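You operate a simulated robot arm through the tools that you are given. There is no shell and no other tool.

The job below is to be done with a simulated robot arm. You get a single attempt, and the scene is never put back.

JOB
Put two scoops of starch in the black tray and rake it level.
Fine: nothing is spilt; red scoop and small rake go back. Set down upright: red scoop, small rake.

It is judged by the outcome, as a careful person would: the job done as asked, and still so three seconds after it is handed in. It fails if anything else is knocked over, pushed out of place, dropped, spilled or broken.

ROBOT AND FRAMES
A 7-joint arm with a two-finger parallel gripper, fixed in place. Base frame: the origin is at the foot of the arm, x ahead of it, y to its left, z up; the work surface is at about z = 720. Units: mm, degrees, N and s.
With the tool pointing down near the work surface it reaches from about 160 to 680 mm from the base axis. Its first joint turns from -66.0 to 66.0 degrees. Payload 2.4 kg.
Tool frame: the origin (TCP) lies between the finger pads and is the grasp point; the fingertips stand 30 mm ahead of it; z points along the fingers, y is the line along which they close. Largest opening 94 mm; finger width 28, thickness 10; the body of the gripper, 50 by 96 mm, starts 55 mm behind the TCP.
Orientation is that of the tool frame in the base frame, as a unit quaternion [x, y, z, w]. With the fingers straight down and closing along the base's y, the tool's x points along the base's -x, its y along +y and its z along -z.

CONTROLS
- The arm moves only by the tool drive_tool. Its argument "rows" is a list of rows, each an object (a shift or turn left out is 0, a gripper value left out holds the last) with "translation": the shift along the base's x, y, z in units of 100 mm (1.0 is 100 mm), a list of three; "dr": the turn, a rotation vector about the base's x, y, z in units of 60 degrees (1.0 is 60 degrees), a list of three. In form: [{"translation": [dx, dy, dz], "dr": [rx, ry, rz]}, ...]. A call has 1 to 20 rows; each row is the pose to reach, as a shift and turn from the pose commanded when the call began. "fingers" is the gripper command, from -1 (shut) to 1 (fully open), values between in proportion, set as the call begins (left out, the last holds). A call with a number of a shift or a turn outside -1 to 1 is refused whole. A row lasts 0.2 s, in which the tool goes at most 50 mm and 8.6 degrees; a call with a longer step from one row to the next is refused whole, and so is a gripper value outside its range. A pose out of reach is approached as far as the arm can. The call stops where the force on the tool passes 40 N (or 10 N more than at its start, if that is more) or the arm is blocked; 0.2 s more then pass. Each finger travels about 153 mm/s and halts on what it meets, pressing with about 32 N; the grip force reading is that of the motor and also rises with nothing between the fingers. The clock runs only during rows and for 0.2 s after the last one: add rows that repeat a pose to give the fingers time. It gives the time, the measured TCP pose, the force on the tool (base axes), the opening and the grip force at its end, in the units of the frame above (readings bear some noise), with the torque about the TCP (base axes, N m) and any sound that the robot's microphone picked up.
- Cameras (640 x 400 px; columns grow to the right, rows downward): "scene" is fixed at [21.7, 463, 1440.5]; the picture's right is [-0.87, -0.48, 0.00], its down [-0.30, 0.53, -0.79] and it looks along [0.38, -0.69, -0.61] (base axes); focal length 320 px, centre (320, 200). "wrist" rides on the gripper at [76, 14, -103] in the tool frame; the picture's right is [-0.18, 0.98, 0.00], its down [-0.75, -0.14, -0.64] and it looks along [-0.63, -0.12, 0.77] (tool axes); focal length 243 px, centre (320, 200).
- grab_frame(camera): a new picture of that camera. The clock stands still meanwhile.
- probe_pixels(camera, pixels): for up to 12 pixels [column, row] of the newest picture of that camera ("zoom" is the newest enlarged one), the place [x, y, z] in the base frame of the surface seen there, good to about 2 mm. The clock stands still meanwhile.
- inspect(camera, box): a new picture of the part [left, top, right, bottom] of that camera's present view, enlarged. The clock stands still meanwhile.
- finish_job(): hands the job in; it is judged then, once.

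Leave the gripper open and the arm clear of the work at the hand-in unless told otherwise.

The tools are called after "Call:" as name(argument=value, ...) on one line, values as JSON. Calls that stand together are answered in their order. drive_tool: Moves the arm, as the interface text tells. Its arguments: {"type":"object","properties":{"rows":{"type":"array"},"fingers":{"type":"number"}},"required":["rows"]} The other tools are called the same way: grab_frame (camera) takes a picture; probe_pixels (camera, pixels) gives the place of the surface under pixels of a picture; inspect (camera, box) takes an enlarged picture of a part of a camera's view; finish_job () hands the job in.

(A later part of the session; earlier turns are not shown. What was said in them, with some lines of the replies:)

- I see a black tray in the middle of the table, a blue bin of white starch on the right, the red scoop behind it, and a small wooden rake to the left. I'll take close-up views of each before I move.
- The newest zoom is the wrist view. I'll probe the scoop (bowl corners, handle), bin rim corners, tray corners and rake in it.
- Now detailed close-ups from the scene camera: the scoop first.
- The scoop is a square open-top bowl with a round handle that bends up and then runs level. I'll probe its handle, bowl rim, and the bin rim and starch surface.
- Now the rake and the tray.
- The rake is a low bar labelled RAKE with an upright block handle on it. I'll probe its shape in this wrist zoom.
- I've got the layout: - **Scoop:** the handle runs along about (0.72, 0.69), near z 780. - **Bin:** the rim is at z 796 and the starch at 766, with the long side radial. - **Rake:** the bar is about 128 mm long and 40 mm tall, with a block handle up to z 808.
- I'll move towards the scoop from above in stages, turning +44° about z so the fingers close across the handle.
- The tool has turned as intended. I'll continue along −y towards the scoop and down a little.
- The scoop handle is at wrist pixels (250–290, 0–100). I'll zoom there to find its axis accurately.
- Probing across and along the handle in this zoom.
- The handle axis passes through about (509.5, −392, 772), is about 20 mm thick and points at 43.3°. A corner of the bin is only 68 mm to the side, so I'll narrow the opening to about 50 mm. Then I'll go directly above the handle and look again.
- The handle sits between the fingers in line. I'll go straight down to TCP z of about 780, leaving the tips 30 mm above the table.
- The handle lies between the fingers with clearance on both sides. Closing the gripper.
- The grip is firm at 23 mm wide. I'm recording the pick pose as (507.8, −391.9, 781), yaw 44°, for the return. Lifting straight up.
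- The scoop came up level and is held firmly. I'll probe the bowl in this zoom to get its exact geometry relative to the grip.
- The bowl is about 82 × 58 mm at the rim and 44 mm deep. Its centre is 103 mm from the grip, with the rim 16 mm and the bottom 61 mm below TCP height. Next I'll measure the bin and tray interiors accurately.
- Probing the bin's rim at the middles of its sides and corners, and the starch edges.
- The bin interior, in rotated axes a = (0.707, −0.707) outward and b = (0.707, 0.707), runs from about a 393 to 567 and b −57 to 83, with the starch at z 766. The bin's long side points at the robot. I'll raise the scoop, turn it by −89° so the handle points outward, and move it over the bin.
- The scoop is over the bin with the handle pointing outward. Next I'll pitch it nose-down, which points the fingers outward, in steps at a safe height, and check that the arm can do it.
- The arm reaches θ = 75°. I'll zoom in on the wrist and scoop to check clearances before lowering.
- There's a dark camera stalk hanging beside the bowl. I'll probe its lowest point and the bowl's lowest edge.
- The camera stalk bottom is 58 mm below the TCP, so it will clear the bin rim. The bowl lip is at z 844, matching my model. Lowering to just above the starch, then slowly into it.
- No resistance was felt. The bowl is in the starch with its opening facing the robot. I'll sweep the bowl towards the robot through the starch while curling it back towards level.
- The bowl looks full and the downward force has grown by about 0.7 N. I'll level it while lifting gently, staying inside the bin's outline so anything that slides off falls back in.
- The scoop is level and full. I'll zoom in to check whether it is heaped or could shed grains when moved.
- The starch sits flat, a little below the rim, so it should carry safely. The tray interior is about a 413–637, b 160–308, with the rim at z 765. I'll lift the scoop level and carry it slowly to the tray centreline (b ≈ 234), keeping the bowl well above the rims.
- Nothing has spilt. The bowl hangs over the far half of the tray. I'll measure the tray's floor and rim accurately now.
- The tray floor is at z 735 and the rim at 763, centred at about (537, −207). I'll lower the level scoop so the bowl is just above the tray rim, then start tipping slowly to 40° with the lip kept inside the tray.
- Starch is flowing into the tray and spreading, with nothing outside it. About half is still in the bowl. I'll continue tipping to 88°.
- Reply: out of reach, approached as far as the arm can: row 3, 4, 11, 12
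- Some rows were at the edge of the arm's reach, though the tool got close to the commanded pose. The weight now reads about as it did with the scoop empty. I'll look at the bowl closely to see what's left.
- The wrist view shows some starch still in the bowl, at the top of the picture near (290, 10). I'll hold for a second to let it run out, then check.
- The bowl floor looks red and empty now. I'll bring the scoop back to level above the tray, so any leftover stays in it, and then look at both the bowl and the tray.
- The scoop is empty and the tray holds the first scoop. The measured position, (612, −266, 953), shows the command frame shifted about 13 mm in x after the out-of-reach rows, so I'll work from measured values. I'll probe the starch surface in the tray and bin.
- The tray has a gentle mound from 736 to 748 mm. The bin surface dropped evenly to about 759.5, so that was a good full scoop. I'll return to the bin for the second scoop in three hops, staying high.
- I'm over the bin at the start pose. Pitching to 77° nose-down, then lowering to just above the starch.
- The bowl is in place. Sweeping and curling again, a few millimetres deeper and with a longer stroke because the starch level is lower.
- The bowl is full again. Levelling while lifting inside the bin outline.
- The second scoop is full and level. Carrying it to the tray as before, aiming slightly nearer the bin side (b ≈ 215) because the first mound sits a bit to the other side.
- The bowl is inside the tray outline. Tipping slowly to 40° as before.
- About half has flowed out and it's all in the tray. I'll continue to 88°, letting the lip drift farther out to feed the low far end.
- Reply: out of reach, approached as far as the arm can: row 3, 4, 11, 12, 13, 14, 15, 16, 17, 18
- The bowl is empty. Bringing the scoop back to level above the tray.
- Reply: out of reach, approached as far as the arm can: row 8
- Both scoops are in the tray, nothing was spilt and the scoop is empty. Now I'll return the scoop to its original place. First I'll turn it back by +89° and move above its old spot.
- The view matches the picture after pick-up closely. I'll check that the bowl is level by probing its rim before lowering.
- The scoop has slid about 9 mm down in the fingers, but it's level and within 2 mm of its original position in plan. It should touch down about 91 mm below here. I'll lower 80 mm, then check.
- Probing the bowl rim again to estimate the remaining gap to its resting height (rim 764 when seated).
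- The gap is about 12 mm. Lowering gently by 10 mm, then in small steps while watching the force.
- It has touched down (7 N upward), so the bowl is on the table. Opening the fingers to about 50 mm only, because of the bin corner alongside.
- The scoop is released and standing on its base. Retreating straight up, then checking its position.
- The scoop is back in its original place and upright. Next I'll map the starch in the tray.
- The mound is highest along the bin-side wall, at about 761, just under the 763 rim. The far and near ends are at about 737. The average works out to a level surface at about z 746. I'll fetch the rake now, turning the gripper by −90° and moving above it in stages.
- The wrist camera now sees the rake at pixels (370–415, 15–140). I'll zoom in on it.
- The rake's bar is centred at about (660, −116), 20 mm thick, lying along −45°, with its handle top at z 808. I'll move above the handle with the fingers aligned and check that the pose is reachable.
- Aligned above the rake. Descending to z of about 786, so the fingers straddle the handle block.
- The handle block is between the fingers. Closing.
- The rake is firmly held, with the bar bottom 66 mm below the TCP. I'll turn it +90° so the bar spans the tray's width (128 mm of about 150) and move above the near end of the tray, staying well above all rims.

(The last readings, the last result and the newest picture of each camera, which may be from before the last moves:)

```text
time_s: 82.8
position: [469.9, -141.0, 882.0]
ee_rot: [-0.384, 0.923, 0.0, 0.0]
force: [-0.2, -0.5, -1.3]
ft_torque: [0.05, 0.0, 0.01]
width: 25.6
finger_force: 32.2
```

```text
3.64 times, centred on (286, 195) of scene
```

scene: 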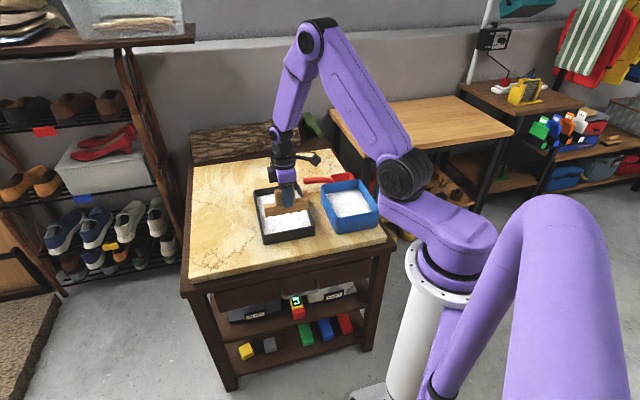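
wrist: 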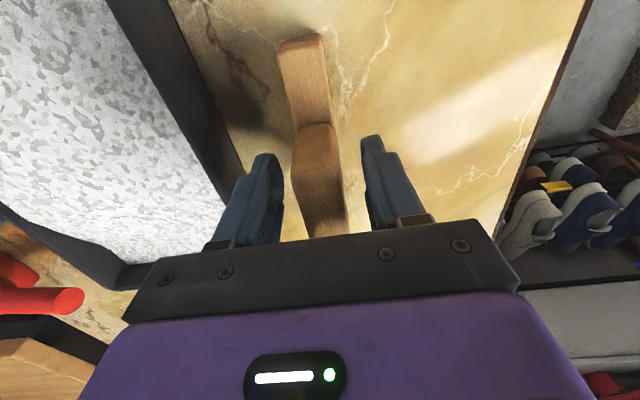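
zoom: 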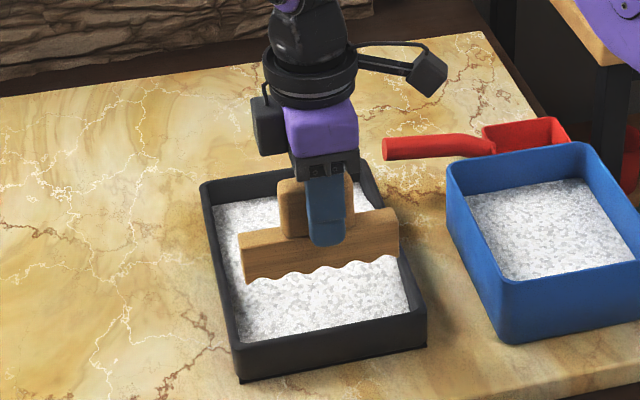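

The rake's lower edge is scalloped. I'll zoom in to measure the teeth and the bar ends relative to the tray walls.

Call:
inspect(camera="scene", box=[290, 184, 354, 224])

Call:
inspect(camera="scene", box=[290, 180, 354, 230])

Call:
inspect(camera="scene", box=[296, 184, 352, 224])

Call:
inspect(camera="scene", box=[294, 182, 350, 222])

```text
10.00 times, centred on (322, 204) of scene
```

zoom: 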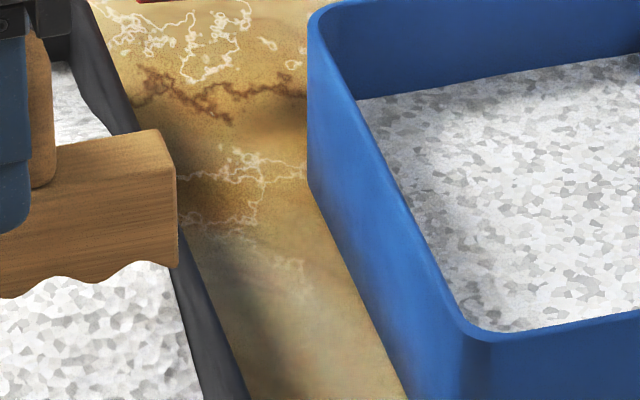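

```text
8.00 times, centred on (322, 205) of scene
```

zoom: 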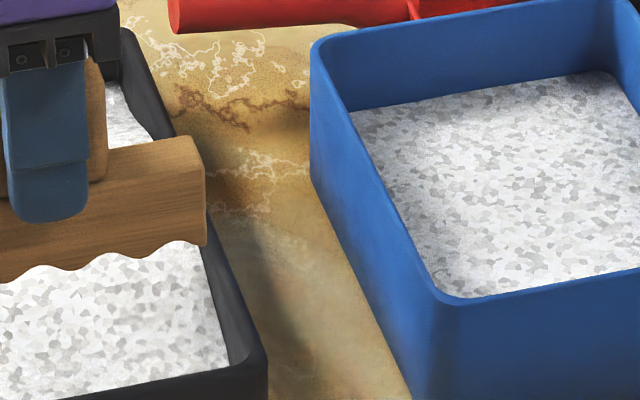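

```text
10.00 times, centred on (324, 204) of scene
```

zoom: 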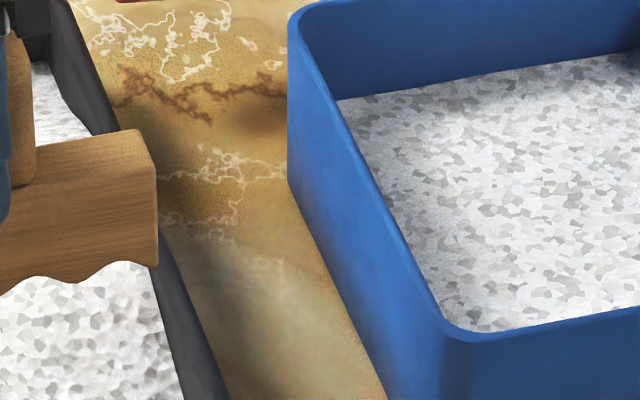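

```text
10.00 times, centred on (322, 202) of scene
```

zoom: 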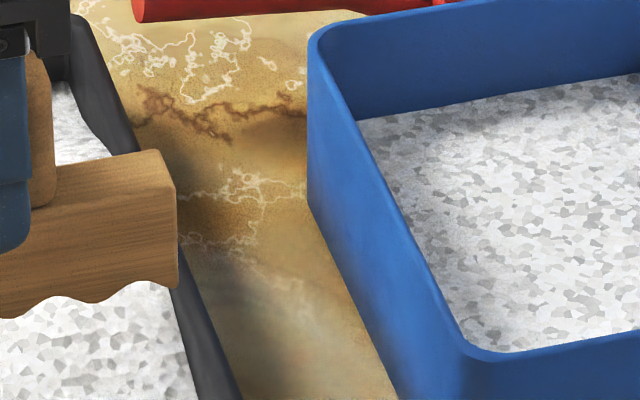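

I'll frame the rake properly, at scene pixels about (296–346, 185–222).

Call:
inspect(camera="scene", box=[244, 184, 308, 228])

```text
9.09 times, centred on (276, 206) of scene
```

zoom: 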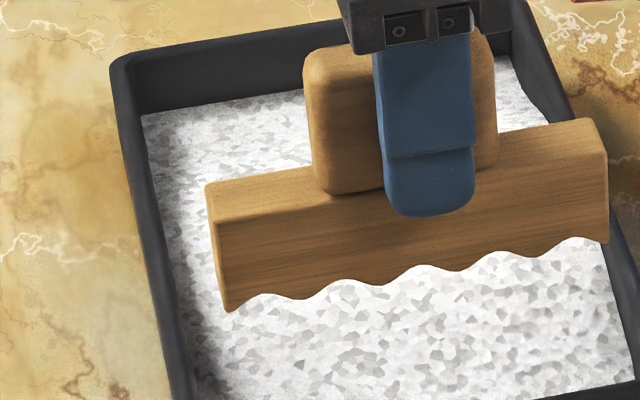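

Call:
probe_pixels(camera="zoom", pixels=[[232, 308], [260, 290], [303, 297], [340, 277], [380, 282], [425, 263], [460, 268], [500, 248], [535, 254], [575, 236], [606, 240], [212, 190]])

Call:
probe_pixels(camera="zoom", pixels=[[225, 250], [600, 200], [604, 160], [590, 125], [160, 130], [280, 110], [180, 250], [620, 330], [400, 340], [250, 360], [520, 330], [140, 60]])

```text
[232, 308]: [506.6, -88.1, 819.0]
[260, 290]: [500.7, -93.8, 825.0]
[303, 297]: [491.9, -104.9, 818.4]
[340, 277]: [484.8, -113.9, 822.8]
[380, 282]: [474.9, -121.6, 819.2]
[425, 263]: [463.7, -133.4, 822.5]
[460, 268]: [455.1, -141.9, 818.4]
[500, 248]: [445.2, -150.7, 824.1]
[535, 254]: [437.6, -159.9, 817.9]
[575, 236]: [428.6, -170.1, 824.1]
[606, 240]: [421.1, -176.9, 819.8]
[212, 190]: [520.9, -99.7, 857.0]
```

```text
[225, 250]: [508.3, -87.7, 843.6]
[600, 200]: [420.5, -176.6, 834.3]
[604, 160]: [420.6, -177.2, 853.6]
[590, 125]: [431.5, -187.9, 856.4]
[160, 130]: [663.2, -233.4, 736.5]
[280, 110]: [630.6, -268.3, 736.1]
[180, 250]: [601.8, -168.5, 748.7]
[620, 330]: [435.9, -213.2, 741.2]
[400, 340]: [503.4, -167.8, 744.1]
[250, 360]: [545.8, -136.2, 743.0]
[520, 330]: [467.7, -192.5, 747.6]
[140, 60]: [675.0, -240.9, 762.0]
```

The teeth tips are about 64 mm below the TCP and the scallops are about 6 mm deep. The bar spans b 172–297, centred in the tray. I'll skim in layers. In the first pass the tips are at about z 752, lowered at the empty near end and then swept slowly outward through the mound.

Call:
drive_tool(rows=[{"translation": [0.03, -0.03, -0.15]}, {"translation": [0.03, -0.03, -0.35]}, {"translation": [0.03, -0.03, -0.52]}, {"translation": [0.03, -0.03, -0.62]}, {"translation": [0.03, -0.03, -0.645]}])

Call:
drive_tool(rows=[{"translation": [0.07, -0.07, 0]}, {"translation": [0.14, -0.14, 0]}, {"translation": [0.21, -0.21, 0]}, {"translation": [0.28, -0.28, 0]}, {"translation": [0.35, -0.35, 0]}, {"translation": [0.42, -0.42, 0]}, {"translation": [0.49, -0.49, 0]}, {"translation": [0.56, -0.56, 0]}])

Call:
inspect(camera="scene", box=[244, 164, 324, 248])

```text
time_s: 84.0
position: [473.2, -144.5, 817.1]
ee_rot: [-0.383, 0.924, 0.0, 0.0]
force: [0.7, 0.0, -1.5]
ft_torque: [0.01, -0.02, 0.02]
width: 25.5
finger_force: 31.6
```

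```text
time_s: 85.8
position: [527.8, -199.7, 817.2]
ee_rot: [-0.384, 0.923, 0.0, 0.0]
force: [0.3, -0.4, -1.5]
ft_torque: [-0.04, 0.0, 0.04]
width: 25.7
finger_force: 32.1
```

```text
4.76 times, centred on (284, 206) of scene
```

zoom: 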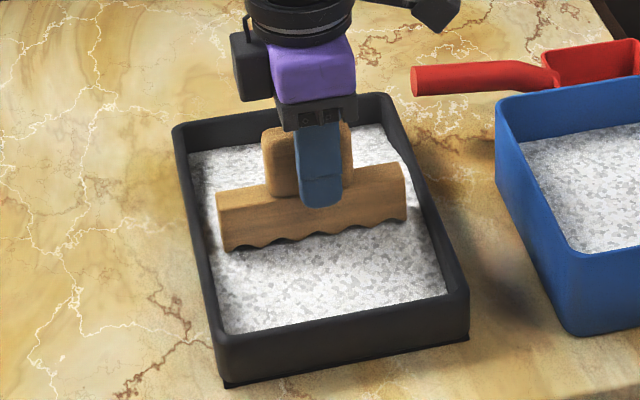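

The mound top is being pushed along cleanly and nothing is near the rims. I'll continue outward, stopping about 30 mm from the far wall.

Call:
drive_tool(rows=[{"translation": [0.07, -0.07, 0]}, {"translation": [0.14, -0.14, 0]}, {"translation": [0.21, -0.21, 0]}, {"translation": [0.28, -0.28, 0]}, {"translation": [0.35, -0.35, 0]}, {"translation": [0.42, -0.42, 0]}, {"translation": [0.49, -0.49, 0]}, {"translation": [0.56, -0.56, 0]}, {"translation": [0.6, -0.6, 0]}])

Call:
inspect(camera="scene", box=[244, 164, 324, 248])

```text
time_s: 87.8
position: [588.8, -260.4, 816.3]
ee_rot: [-0.382, 0.924, -0.001, 0.0]
force: [-0.4, -0.1, -0.8]
ft_torque: [-0.03, 0.02, 0.01]
width: 25.8
finger_force: 32.1
```

```text
4.76 times, centred on (284, 206) of scene
```

zoom: 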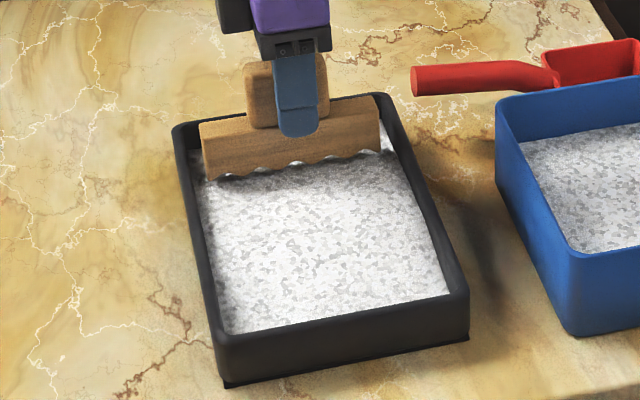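

The far end is now filling. I'll probe the surface heights before the next layer.

Call:
probe_pixels(camera="zoom", pixels=[[220, 200], [300, 190], [395, 175], [225, 240], [310, 225], [410, 215], [230, 280], [330, 265], [430, 255], [240, 320], [340, 305], [440, 290]])

```text
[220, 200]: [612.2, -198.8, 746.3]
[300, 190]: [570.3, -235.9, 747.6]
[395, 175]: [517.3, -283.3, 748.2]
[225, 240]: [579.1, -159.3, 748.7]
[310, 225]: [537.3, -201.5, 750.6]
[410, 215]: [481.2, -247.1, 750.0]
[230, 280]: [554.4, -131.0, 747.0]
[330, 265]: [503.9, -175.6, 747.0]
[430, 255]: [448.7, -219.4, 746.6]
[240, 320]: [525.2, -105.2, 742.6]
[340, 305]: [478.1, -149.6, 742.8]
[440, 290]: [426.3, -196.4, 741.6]
```

It's much flatter already, at 742–751. I'll lift the rake and check the far end.

Call:
drive_tool(rows=[{"translation": [0, 0, 0.1]}, {"translation": [-0.1, 0.1, 0.35]}, {"translation": [-0.3, 0.3, 0.6]}, {"translation": [-0.5, 0.5, 0.7]}])

Call:
inspect(camera="scene", box=[244, 164, 324, 248])

```text
time_s: 88.8
position: [539.0, -210.0, 885.1]
ee_rot: [-0.383, 0.924, 0.001, 0.0]
force: [-0.4, 0.7, -0.9]
ft_torque: [0.01, 0.0, 0.01]
width: 25.9
finger_force: 32.5
```

```text
4.76 times, centred on (284, 206) of scene
```

zoom: 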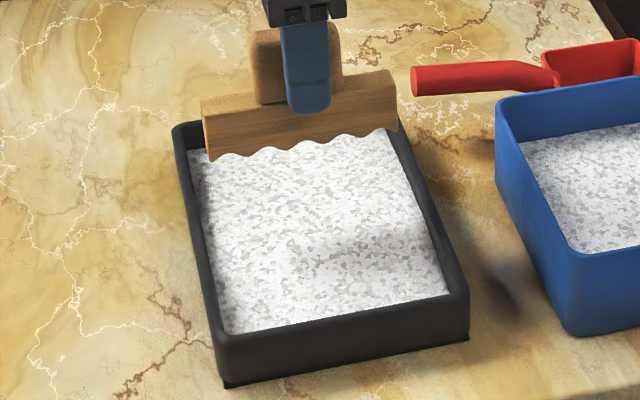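

The rake hides the far end, so I'll step it sideways off the tray to see the whole surface.

Call:
drive_tool(rows=[{"translation": [0.1, 0.15, 0.1]}, {"translation": [0.3, 0.4, 0.1]}, {"translation": [0.5, 0.7, 0.1]}, {"translation": [0.7, 0.95, 0.1]}])

Call:
inspect(camera="scene", box=[244, 164, 324, 248])

```text
time_s: 89.8
position: [608.2, -114.3, 895.6]
ee_rot: [-0.383, 0.924, 0.0, -0.001]
force: [1.3, 0.5, -0.5]
ft_torque: [-0.02, 0.01, -0.02]
width: 25.5
finger_force: 31.9
```

```text
4.76 times, centred on (284, 206) of scene
```

zoom: 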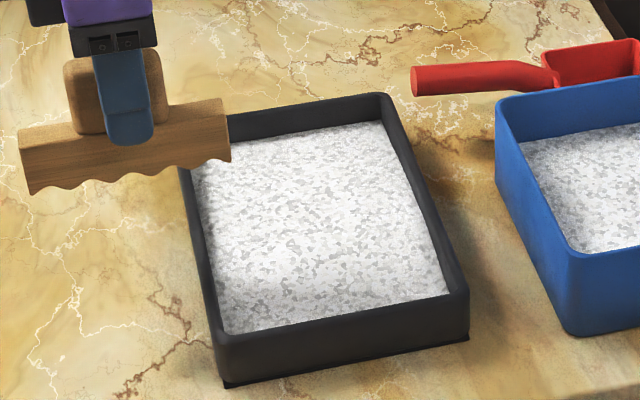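

Call:
probe_pixels(camera="zoom", pixels=[[240, 150], [310, 138], [375, 126], [240, 175], [310, 160], [388, 148], [215, 210], [300, 195], [400, 180], [220, 250], [315, 235], [415, 215]])

Call:
probe_pixels(camera="zoom", pixels=[[230, 290], [320, 275], [425, 250], [235, 325], [330, 308], [440, 290], [270, 230], [360, 210], [360, 250], [280, 295], [385, 280], [350, 170]])

```text
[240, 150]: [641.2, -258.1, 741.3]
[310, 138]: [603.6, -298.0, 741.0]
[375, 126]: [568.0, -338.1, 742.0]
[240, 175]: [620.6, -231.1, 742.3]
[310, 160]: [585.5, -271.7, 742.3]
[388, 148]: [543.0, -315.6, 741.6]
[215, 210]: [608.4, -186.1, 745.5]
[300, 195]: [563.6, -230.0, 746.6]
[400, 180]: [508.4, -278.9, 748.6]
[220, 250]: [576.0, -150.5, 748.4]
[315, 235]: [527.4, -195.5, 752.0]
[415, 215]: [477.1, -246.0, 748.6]
```

```text
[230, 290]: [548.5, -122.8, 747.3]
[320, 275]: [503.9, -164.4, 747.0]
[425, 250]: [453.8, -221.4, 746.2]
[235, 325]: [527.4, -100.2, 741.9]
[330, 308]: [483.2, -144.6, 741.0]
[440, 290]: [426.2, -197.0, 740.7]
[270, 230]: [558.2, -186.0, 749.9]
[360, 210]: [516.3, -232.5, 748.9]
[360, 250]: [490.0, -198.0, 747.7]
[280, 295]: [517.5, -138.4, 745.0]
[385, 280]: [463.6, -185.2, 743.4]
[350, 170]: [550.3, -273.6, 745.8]
```

The profile is now a low ridge: 750 in the middle, 741–742 at both ends, with a mean of about 745. Next I'll do a far-to-near pass with the tips at about 747. Moving to the far end first.

Call:
drive_tool(rows=[{"translation": [-0.03, -0.25, -0.03]}, {"translation": [-0.06, -0.5, -0.06]}, {"translation": [-0.1, -0.78, -0.1]}, {"translation": [-0.12, -0.97, -0.1]}])

Call:
drive_tool(rows=[{"translation": [-0.02, -0.2, 0]}, {"translation": [-0.06, -0.4, 0]}, {"translation": [-0.065, -0.503, -0.1]}, {"translation": [-0.065, -0.503, -0.35]}, {"translation": [-0.065, -0.503, -0.58]}, {"translation": [-0.065, -0.503, -0.68]}, {"translation": [-0.065, -0.503, -0.725]}])

```text
time_s: 90.8
position: [595.6, -212.4, 886.3]
ee_rot: [-0.383, 0.924, 0.001, 0.0]
force: [0.7, -0.3, -1.1]
ft_torque: [0.0, 0.0, 0.0]
width: 25.8
finger_force: 32.2
```

```text
time_s: 92.4
position: [590.2, -262.6, 814.1]
ee_rot: [-0.382, 0.924, 0.001, 0.0]
force: [0.3, 0.5, -0.7]
ft_torque: [-0.01, -0.02, 0.02]
width: 25.8
finger_force: 32.0
```

The rake is in position with tips at about 747.5. Sweeping toward the near end, 10 mm per row.

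Call:
drive_tool(rows=[{"translation": [-0.07, 0.07, -0.005]}, {"translation": [-0.14, 0.14, -0.005]}, {"translation": [-0.21, 0.21, -0.005]}, {"translation": [-0.28, 0.28, -0.005]}, {"translation": [-0.35, 0.35, -0.005]}, {"translation": [-0.42, 0.42, -0.005]}, {"translation": [-0.49, 0.49, -0.005]}, {"translation": [-0.56, 0.56, -0.005]}, {"translation": [-0.63, 0.63, -0.005]}])

Call:
drive_tool(rows=[{"translation": [-0.07, 0.07, 0]}, {"translation": [-0.14, 0.14, 0]}, {"translation": [-0.21, 0.21, 0]}, {"translation": [-0.28, 0.28, 0]}, {"translation": [-0.35, 0.35, 0]}, {"translation": [-0.42, 0.42, 0]}, {"translation": [-0.48, 0.48, 0]}])

Call:
inspect(camera="scene", box=[244, 164, 324, 248])

```text
time_s: 94.4
position: [526.4, -199.3, 813.1]
ee_rot: [-0.383, 0.924, 0.0, 0.0]
force: [0.6, 0.7, -0.9]
ft_torque: [-0.01, -0.01, -0.01]
width: 26.0
finger_force: 32.2
```

```text
time_s: 96.0
position: [478.7, -150.1, 814.0]
ee_rot: [-0.382, 0.924, 0.0, 0.0]
force: [0.4, 0.0, -1.2]
ft_torque: [-0.01, 0.02, 0.01]
width: 25.9
finger_force: 32.4
```

```text
4.76 times, centred on (284, 206) of scene
```

zoom: 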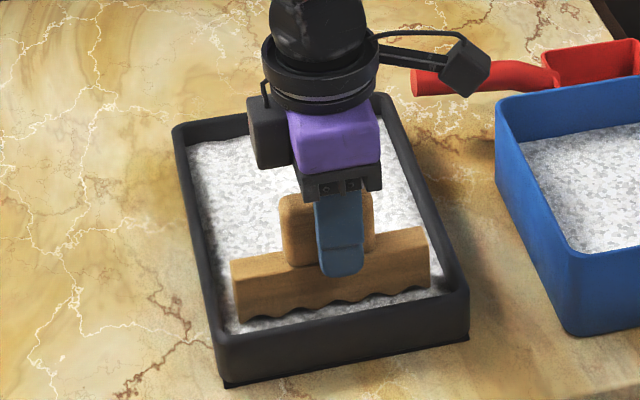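

The excess has been carried to the near end. Next is the outward pass, about 1.5 mm lower, with the tips at about 746.

Call:
drive_tool(rows=[{"translation": [0, 0, -0.015]}, {"translation": [0.07, -0.07, -0.015]}, {"translation": [0.14, -0.14, -0.015]}, {"translation": [0.21, -0.21, -0.015]}, {"translation": [0.28, -0.28, -0.015]}, {"translation": [0.35, -0.35, -0.015]}, {"translation": [0.42, -0.42, -0.015]}, {"translation": [0.49, -0.49, -0.015]}, {"translation": [0.56, -0.56, -0.015]}, {"translation": [0.63, -0.63, -0.015]}])

Call:
drive_tool(rows=[{"translation": [0.07, -0.07, 0]}, {"translation": [0.14, -0.14, 0]}, {"translation": [0.21, -0.21, 0]}, {"translation": [0.28, -0.28, 0]}, {"translation": [0.35, -0.35, 0]}, {"translation": [0.42, -0.42, 0]}, {"translation": [0.48, -0.48, 0]}, {"translation": [0.48, -0.48, 0.2]}, {"translation": [0.48, -0.48, 0.5]}, {"translation": [0.48, -0.4, 0.7]}])

Call:
drive_tool(rows=[{"translation": [0.05, 0.25, 0.0]}, {"translation": [0.1, 0.5, 0.0]}, {"translation": [0.15, 0.75, 0.0]}, {"translation": [0.2, 1.0, 0.0]}])

Call:
inspect(camera="scene", box=[244, 164, 324, 248])

```text
time_s: 98.2
position: [542.7, -214.7, 811.8]
ee_rot: [-0.382, 0.924, 0.0, 0.001]
force: [0.1, 0.2, -0.9]
ft_torque: [0.02, 0.01, -0.03]
width: 25.8
finger_force: 32.3
```

```text
time_s: 100.4
position: [590.0, -253.3, 882.8]
ee_rot: [-0.382, 0.924, 0.0, 0.0]
force: [-0.6, 0.8, -1.1]
ft_torque: [0.02, 0.03, 0.0]
width: 26.1
finger_force: 31.9
```

```text
time_s: 101.4
position: [609.5, -154.7, 882.5]
ee_rot: [-0.383, 0.924, 0.0, 0.0]
force: [-0.5, -0.7, -0.3]
ft_torque: [-0.03, 0.03, -0.02]
width: 26.1
finger_force: 32.1
```

```text
4.76 times, centred on (284, 206) of scene
```

zoom: 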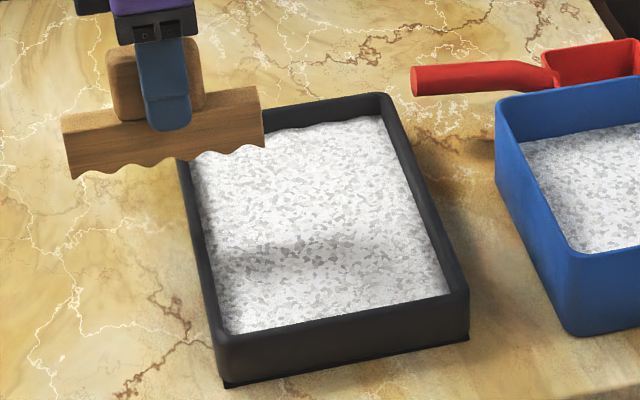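

Call:
probe_pixels(camera="zoom", pixels=[[270, 145], [320, 133], [375, 122], [260, 170], [320, 155], [388, 145], [215, 200], [300, 190], [400, 175], [220, 240], [315, 225], [412, 208]])

Call:
probe_pixels(camera="zoom", pixels=[[225, 275], [320, 258], [422, 240], [232, 305], [325, 290], [435, 270], [236, 326], [335, 310], [444, 290], [270, 210], [360, 200], [370, 240]])

```text
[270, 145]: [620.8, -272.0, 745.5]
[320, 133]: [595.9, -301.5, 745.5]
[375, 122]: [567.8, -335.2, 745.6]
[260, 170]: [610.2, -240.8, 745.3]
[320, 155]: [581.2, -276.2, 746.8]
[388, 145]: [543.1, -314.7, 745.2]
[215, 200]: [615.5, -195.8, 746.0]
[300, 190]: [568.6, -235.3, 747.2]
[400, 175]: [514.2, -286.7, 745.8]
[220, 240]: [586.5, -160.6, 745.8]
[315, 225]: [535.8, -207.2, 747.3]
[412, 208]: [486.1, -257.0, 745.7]
```

```text
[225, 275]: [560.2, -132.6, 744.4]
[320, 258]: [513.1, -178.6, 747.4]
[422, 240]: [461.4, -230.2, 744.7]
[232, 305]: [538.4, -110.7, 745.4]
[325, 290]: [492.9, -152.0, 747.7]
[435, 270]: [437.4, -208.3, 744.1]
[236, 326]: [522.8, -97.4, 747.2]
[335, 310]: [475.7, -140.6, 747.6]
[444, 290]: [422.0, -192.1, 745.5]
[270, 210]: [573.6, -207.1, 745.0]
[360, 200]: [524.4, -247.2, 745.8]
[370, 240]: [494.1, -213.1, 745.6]
```

The surface now reads 744–748 everywhere, which is nearly within measurement noise. I'll look closely for ridges or rake marks.

Call:
inspect(camera="scene", box=[256, 182, 318, 242])

Call:
grab_frame(camera="wrist")

```text
6.67 times, centred on (287, 212) of scene
```

zoom: 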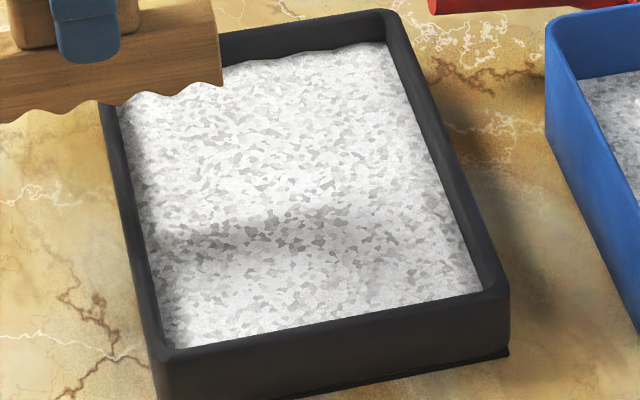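

```text
taken
```

wrist: 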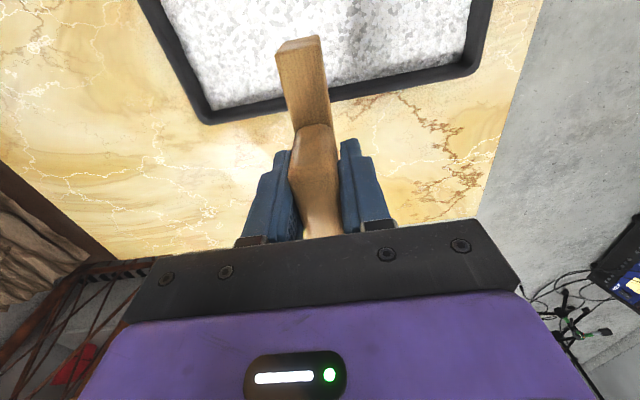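

It's nearly flat, with faint scallops along the far wall. I'll do one finishing pass from far to near with the tips at about 746, shifted a few millimetres sideways to erase tooth marks.

Call:
drive_tool(rows=[{"translation": [-0.03, -0.25, 0]}, {"translation": [-0.06, -0.5, 0]}, {"translation": [-0.1, -0.78, 0]}, {"translation": [-0.12, -0.97, 0]}])

Call:
drive_tool(rows=[{"translation": [-0.02, -0.2, 0]}, {"translation": [-0.02, -0.212, -0.2]}, {"translation": [-0.02, -0.212, -0.45]}, {"translation": [-0.02, -0.212, -0.6]}, {"translation": [-0.02, -0.212, -0.68]}, {"translation": [-0.02, -0.212, -0.708]}])

```text
time_s: 102.4
position: [598.0, -252.1, 881.3]
ee_rot: [-0.382, 0.924, 0.0, -0.001]
force: [-0.6, 0.5, -0.8]
ft_torque: [0.02, -0.01, -0.01]
width: 25.7
finger_force: 32.3
```

```text
time_s: 103.8
position: [595.8, -272.4, 810.8]
ee_rot: [-0.383, 0.924, 0.0, 0.0]
force: [-0.6, 0.0, -0.8]
ft_torque: [0.01, 0.02, 0.0]
width: 25.9
finger_force: 32.0
```

Sweeping the finishing pass toward the near end.

Call:
drive_tool(rows=[{"translation": [-0.07, 0.07, 0]}, {"translation": [-0.14, 0.14, 0]}, {"translation": [-0.21, 0.21, 0]}, {"translation": [-0.28, 0.28, 0]}, {"translation": [-0.35, 0.35, 0]}, {"translation": [-0.42, 0.42, 0]}, {"translation": [-0.49, 0.49, 0]}, {"translation": [-0.56, 0.56, 0]}, {"translation": [-0.63, 0.63, 0]}])

Call:
drive_tool(rows=[{"translation": [-0.07, 0.07, 0]}, {"translation": [-0.14, 0.14, 0]}, {"translation": [-0.21, 0.21, 0]}, {"translation": [-0.28, 0.28, 0]}, {"translation": [-0.35, 0.35, 0]}, {"translation": [-0.42, 0.42, 0]}, {"translation": [-0.49, 0.49, 0]}, {"translation": [-0.55, 0.55, 0.01]}, {"translation": [-0.57, 0.57, 0.05]}, {"translation": [-0.57, 0.57, 0.2]}, {"translation": [-0.57, 0.57, 0.45]}, {"translation": [-0.5, 0.6, 0.7]}])

Call:
drive_tool(rows=[{"translation": [0.2, 0.1, 0.05]}, {"translation": [0.45, 0.2, 0.05]}, {"translation": [0.7, 0.3, 0.05]}, {"translation": [0.95, 0.4, 0.05]}])

Call:
drive_tool(rows=[{"translation": [0.15, 0.02, 0.0]}, {"translation": [0.3, 0.04, 0.0]}])

Call:
inspect(camera="scene", box=[244, 164, 324, 248])

```text
time_s: 105.8
position: [533.5, -208.1, 811.4]
ee_rot: [-0.383, 0.924, 0.0, 0.0]
force: [-0.8, -0.1, -0.7]
ft_torque: [0.01, 0.0, 0.03]
width: 26.0
finger_force: 31.6
```

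```text
time_s: 108.4
position: [483.3, -149.4, 880.9]
ee_rot: [-0.383, 0.924, -0.001, 0.0]
force: [-0.4, -0.1, -0.7]
ft_torque: [0.03, -0.03, -0.02]
width: 26.0
finger_force: 32.1
```

```text
time_s: 109.4
position: [578.8, -110.7, 885.7]
ee_rot: [-0.383, 0.924, 0.0, 0.0]
force: [0.6, 0.6, -0.4]
ft_torque: [0.02, 0.02, 0.01]
width: 25.9
finger_force: 31.8
```

```text
time_s: 110.0
position: [610.3, -105.1, 885.8]
ee_rot: [-0.382, 0.924, -0.001, 0.0]
force: [-0.7, -0.2, -0.3]
ft_torque: [0.02, 0.04, 0.02]
width: 26.1
finger_force: 32.2
```

```text
4.76 times, centred on (284, 206) of scene
```

zoom: 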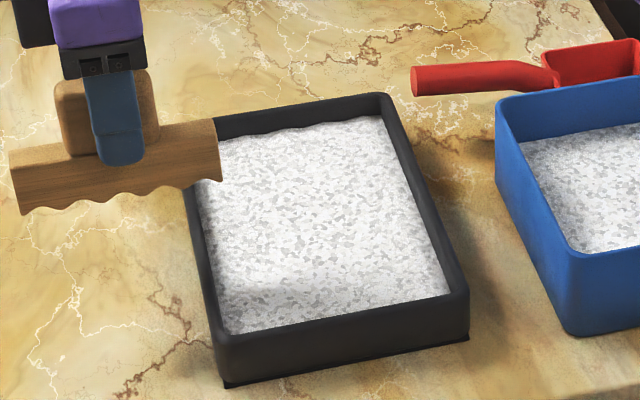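

Call:
probe_pixels(camera="zoom", pixels=[[240, 140], [300, 129], [375, 119], [250, 165], [320, 150], [388, 140], [215, 200], [300, 185], [400, 170], [220, 240], [315, 225], [412, 208]])

Call:
probe_pixels(camera="zoom", pixels=[[225, 275], [320, 258], [422, 240], [232, 305], [325, 290], [435, 270], [236, 326], [335, 310], [444, 288], [270, 210], [360, 200], [340, 135]])

```text
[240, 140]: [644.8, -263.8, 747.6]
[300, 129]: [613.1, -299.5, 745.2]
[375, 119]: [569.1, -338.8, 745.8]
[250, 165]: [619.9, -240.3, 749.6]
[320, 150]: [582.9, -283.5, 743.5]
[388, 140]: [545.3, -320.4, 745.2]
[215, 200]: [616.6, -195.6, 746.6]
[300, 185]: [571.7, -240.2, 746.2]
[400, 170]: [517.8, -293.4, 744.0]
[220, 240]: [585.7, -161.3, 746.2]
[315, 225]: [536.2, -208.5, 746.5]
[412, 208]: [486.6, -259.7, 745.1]
```

```text
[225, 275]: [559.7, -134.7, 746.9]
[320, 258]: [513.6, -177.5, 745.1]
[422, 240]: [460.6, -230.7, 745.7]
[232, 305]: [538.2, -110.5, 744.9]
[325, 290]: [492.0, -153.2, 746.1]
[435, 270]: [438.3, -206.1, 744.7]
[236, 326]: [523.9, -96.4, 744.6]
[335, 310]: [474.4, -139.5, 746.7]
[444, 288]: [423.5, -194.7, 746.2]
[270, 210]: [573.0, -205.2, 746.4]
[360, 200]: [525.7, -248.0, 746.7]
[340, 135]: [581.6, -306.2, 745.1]
```

The surface is level, mean about 746 and within roughly ±2 mm across the tray. Raking is done. Now I'll return the rake, turning it back by −90° and moving above its original place.

Call:
drive_tool(rows=[{"translation": [0.04, -0.01, 0], "dr": [0, 0, -0.125]}, {"translation": [0.08, -0.02, 0], "dr": [0, 0, -0.25]}, {"translation": [0.12, -0.03, 0], "dr": [0, 0, -0.375]}, {"translation": [0.16, -0.04, 0], "dr": [0, 0, -0.5]}, {"translation": [0.2, -0.05, 0], "dr": [0, 0, -0.625]}, {"translation": [0.23, -0.05, 0], "dr": [0, 0, -0.75]}])

Call:
drive_tool(rows=[{"translation": [0.04, -0.01, 0], "dr": [0, 0, -0.125]}, {"translation": [0.08, -0.02, 0], "dr": [0, 0, -0.25]}, {"translation": [0.12, -0.03, 0], "dr": [0, 0, -0.375]}, {"translation": [0.16, -0.04, 0], "dr": [0, 0, -0.5]}, {"translation": [0.2, -0.046, 0], "dr": [0, 0, -0.625]}, {"translation": [0.234, -0.046, 0], "dr": [0, 0, -0.75]}, {"translation": [0.234, -0.046, 0], "dr": [0, 0, -0.75]}])

Call:
drive_tool(rows=[{"translation": [0, 0, -0.1]}, {"translation": [0, 0, -0.2]}, {"translation": [0, 0, -0.2]}])

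Call:
inspect(camera="scene", box=[204, 140, 284, 240])

Call:
grab_frame(camera="wrist")

```text
time_s: 111.4
position: [632.0, -110.4, 886.4]
ee_rot: [0.002, 1.0, 0.001, -0.001]
force: [0.2, -0.8, -1.1]
ft_torque: [0.0, 0.01, -0.03]
width: 25.7
finger_force: 32.3
```

```text
time_s: 113.0
position: [654.5, -115.6, 886.1]
ee_rot: [0.384, 0.923, 0.0, 0.0]
force: [-0.4, -0.4, -0.1]
ft_torque: [0.03, -0.01, -0.05]
width: 25.8
finger_force: 31.9
```

```text
time_s: 113.8
position: [654.3, -115.3, 867.2]
ee_rot: [0.383, 0.924, 0.0, 0.0]
force: [0.4, 0.3, -1.2]
ft_torque: [-0.02, 0.0, 0.0]
width: 25.7
finger_force: 32.1
```

```text
4.00 times, centred on (244, 190) of scene
```

zoom: 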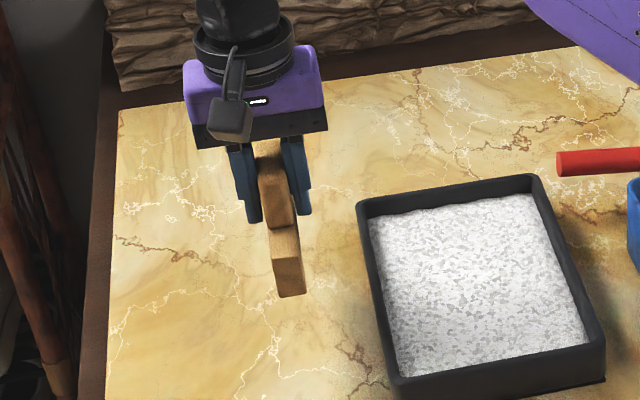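

```text
taken
```

wrist: 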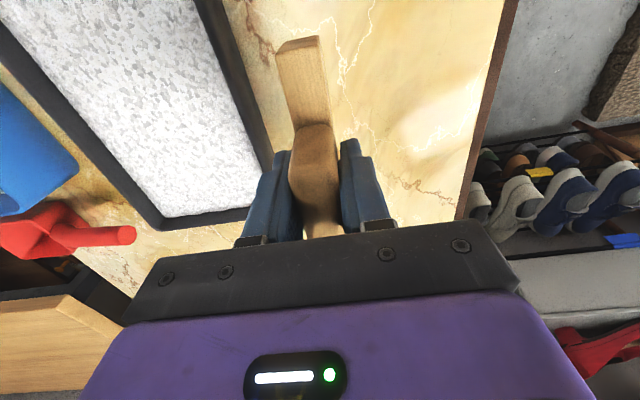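

The rake hasn't moved in the grip. I'll correct by about 2 mm in x, lower most of the way, then finish with small steps while watching the force.

Call:
drive_tool(rows=[{"translation": [0.023, 0.007, -0.15]}, {"translation": [0.023, 0.007, -0.35]}, {"translation": [0.023, 0.007, -0.55]}, {"translation": [0.023, 0.007, -0.68]}, {"translation": [0.023, 0.007, -0.75]}])

Call:
drive_tool(rows=[{"translation": [0, 0, -0.015]}, {"translation": [0, 0, -0.03]}, {"translation": [0, 0, -0.045]}])

```text
time_s: 115.0
position: [656.1, -112.9, 791.6]
ee_rot: [0.383, 0.924, 0.0, 0.0]
force: [-0.1, -0.8, -1.5]
ft_torque: [-0.01, -0.03, 0.01]
width: 25.7
finger_force: 31.9
```

```text
time_s: 115.8
position: [657.1, -113.8, 787.0]
ee_rot: [0.383, 0.924, 0.001, 0.0]
force: [0.4, 0.7, -0.9]
ft_torque: [0.01, -0.02, 0.0]
width: 25.8
finger_force: 32.1
```

No contact yet, with z at about 787. Lowering a little more in 0.5 mm steps.

Call:
drive_tool(rows=[{"translation": [0, 0, -0.005]}, {"translation": [0, 0, -0.01]}])

Call:
drive_tool(rows=[{"translation": [0, 0, -0.004]}, {"translation": [0, 0, -0.008]}])

```text
time_s: 116.4
position: [656.4, -114.2, 786.2]
ee_rot: [0.383, 0.924, 0.0, 0.0]
force: [-0.6, 0.6, 4.1]
ft_torque: [-0.14, -0.08, -0.07]
width: 25.9
finger_force: 31.9
```

```text
time_s: 117.0
position: [657.1, -113.9, 786.9]
ee_rot: [0.383, 0.924, 0.0, 0.002]
force: [-5.8, 1.3, 15.4]
ft_torque: [0.01, 0.19, 0.04]
width: 25.8
finger_force: 31.6
```

It's firmly on the table (15 N). I'll ease up 0.8 mm to remove the preload, then open the fingers.

Call:
drive_tool(rows=[{"translation": [0, 0, 0.008]}, {"translation": [0, 0, 0.008]}])

Call:
drive_tool(rows=[{"translation": [0, 0, 0]}, {"translation": [0, 0, 0]}, {"translation": [0, 0, 0]}], fingers=0.06)

Call:
grab_frame(camera="wrist")

```text
time_s: 117.6
position: [655.7, -114.9, 787.0]
ee_rot: [0.383, 0.924, 0.0, 0.001]
force: [-2.7, 1.8, 11.2]
ft_torque: [0.01, 0.03, -0.01]
width: 25.8
finger_force: 32.0
```

```text
time_s: 118.4
position: [656.1, -114.7, 785.1]
ee_rot: [0.382, 0.924, 0.0, 0.0]
force: [-0.4, -0.4, -0.3]
ft_torque: [0.02, -0.01, -0.03]
width: 49.9
finger_force: 0.0
```

```text
taken
```

wrist: 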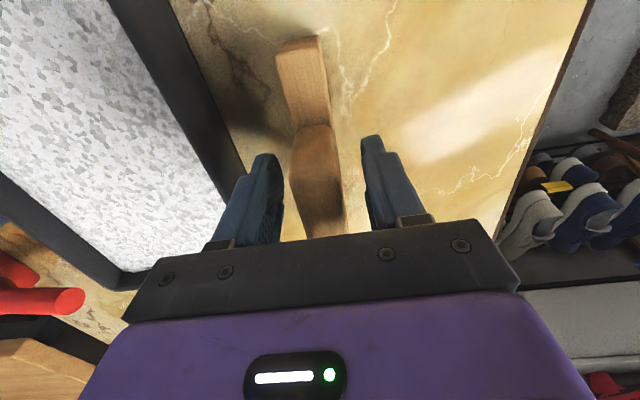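

The rake is released and stands upright, in the same view as before I picked it up. Rising straight up off it.

Call:
drive_tool(rows=[{"translation": [0, 0, 0.1]}, {"translation": [0, 0, 0.3]}, {"translation": [0, 0, 0.6]}, {"translation": [0, 0, 0.85]}, {"translation": [0, 0, 0.95]}])

Call:
drive_tool(rows=[{"translation": [-0.2, 0.05, 0.1]}, {"translation": [-0.45, 0.1, 0.3]}, {"translation": [-0.7, 0.15, 0.6]}, {"translation": [-0.95, 0.2, 0.9]}], fingers=1)

Call:
drive_tool(rows=[{"translation": [-0.3, 0.05, 0.25]}, {"translation": [-0.6, 0.1, 0.5]}, {"translation": [-0.9, 0.15, 0.75]}, {"translation": [-1.0, 0.2, 0.9]}])

Call:
grab_frame(camera="scene")

Call:
inspect(camera="scene", box=[220, 150, 400, 262])

```text
time_s: 119.6
position: [656.8, -114.7, 880.0]
ee_rot: [0.383, 0.924, 0.0, 0.0]
force: [0.5, 0.4, -0.6]
ft_torque: [-0.01, 0.02, 0.03]
width: 50.0
finger_force: 0.0
```

```text
time_s: 120.6
position: [562.3, -93.4, 970.1]
ee_rot: [0.382, 0.924, 0.0, 0.0]
force: [0.3, 0.4, 0.1]
ft_torque: [-0.03, 0.0, -0.01]
width: 93.9
finger_force: 0.1
```

```text
time_s: 121.6
position: [460.6, -74.6, 1060.6]
ee_rot: [0.383, 0.924, -0.001, 0.0]
force: [0.4, 0.3, -0.8]
ft_torque: [0.03, -0.01, 0.05]
width: 93.9
finger_force: 0.1
```

```text
taken
```

scene: 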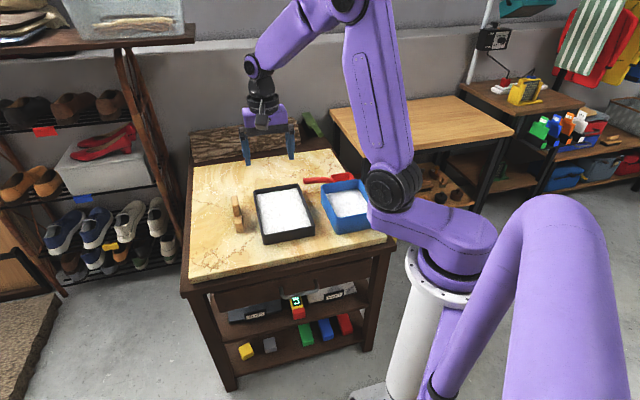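

```text
3.56 times, centred on (310, 206) of scene
```

zoom: 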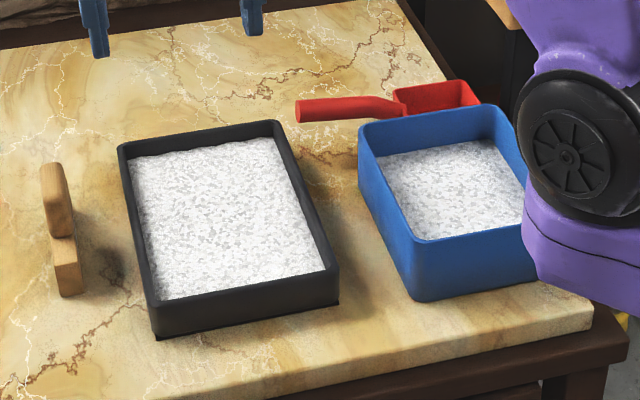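

Everything sits as it did at the start: rake upright at left, scoop behind the bin, tray and bin unmoved. As a final check, I'll look closely at the tray surface and the table around it for spills.

Call:
inspect(camera="scene", box=[248, 178, 328, 248])

Call:
grab_frame(camera="wrist")

```text
5.71 times, centred on (288, 213) of scene
```

zoom: 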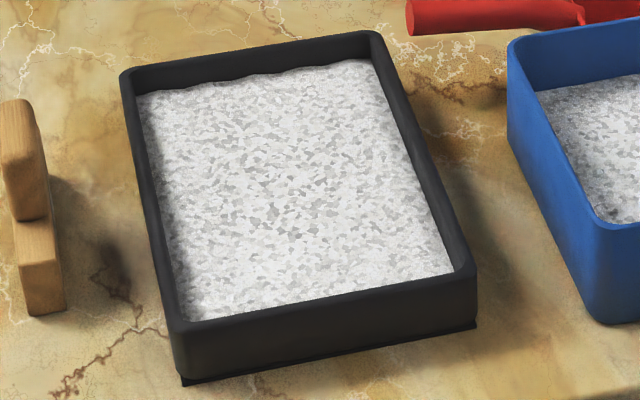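

```text
taken
```

wrist: 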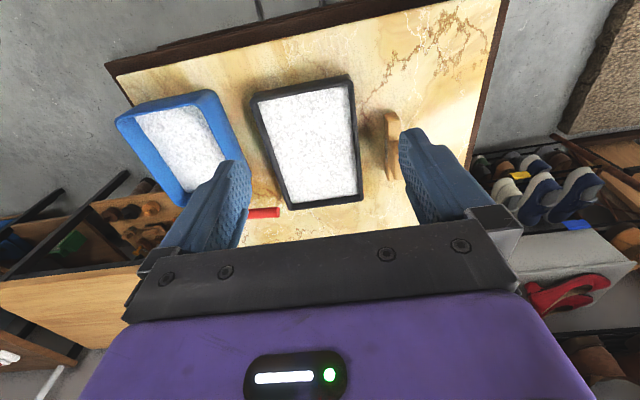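

Call:
probe_pixels(camera="zoom", pixels=[[150, 100], [260, 85], [370, 68], [160, 150], [280, 130], [395, 115], [175, 220], [300, 195], [420, 180], [190, 300], [320, 280], [440, 255]])

Call:
probe_pixels(camera="zoom", pixels=[[200, 90], [320, 75], [210, 120], [230, 110], [340, 110], [220, 200], [360, 150], [250, 250], [380, 240], [210, 280], [400, 270], [240, 160]])

```text
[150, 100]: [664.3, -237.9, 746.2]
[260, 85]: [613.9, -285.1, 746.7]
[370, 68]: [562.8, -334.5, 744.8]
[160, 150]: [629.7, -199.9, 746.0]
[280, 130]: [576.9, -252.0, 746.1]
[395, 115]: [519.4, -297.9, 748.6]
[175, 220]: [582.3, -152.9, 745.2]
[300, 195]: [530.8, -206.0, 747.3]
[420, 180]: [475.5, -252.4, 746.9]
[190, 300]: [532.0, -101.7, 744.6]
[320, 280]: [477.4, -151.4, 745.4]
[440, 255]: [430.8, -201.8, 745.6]
```

```text
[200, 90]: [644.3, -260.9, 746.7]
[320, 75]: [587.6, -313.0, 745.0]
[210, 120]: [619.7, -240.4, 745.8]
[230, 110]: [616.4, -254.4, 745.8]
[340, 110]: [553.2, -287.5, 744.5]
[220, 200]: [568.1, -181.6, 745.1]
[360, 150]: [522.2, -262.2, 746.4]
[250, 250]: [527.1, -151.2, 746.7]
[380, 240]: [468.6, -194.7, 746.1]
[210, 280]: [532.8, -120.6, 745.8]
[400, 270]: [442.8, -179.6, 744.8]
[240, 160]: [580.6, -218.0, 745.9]
```

The final check shows the tray surface level, 744.5–748.6 with a mean of about 746 and mostly probe noise. The table is clean, the scoop and rake stand upright in their original places, the gripper is open and the arm is clear. Handing in.

Call:
finish_job()

```text
The job is handed in.
```

The job is handed in. Two full scoops of starch are in the black tray, raked level. The last height readings ran from 744.5 to 748.6 mm, and the probe is only good to about 2 mm.

- **Spills:** I saw no starch on the table or outside the tray and bin.
- **Red scoop:** it is back in its original place, standing upright. Just before I lowered it, it measured within about 2 mm of where it started.
- **Small rake:** it is back in its original place, standing upright. I set it down within about 1 mm of its pick-up position.
- **Tray and bin:** they look unmoved in the final pictures.
- **Arm:** the gripper is open and clear of the work.
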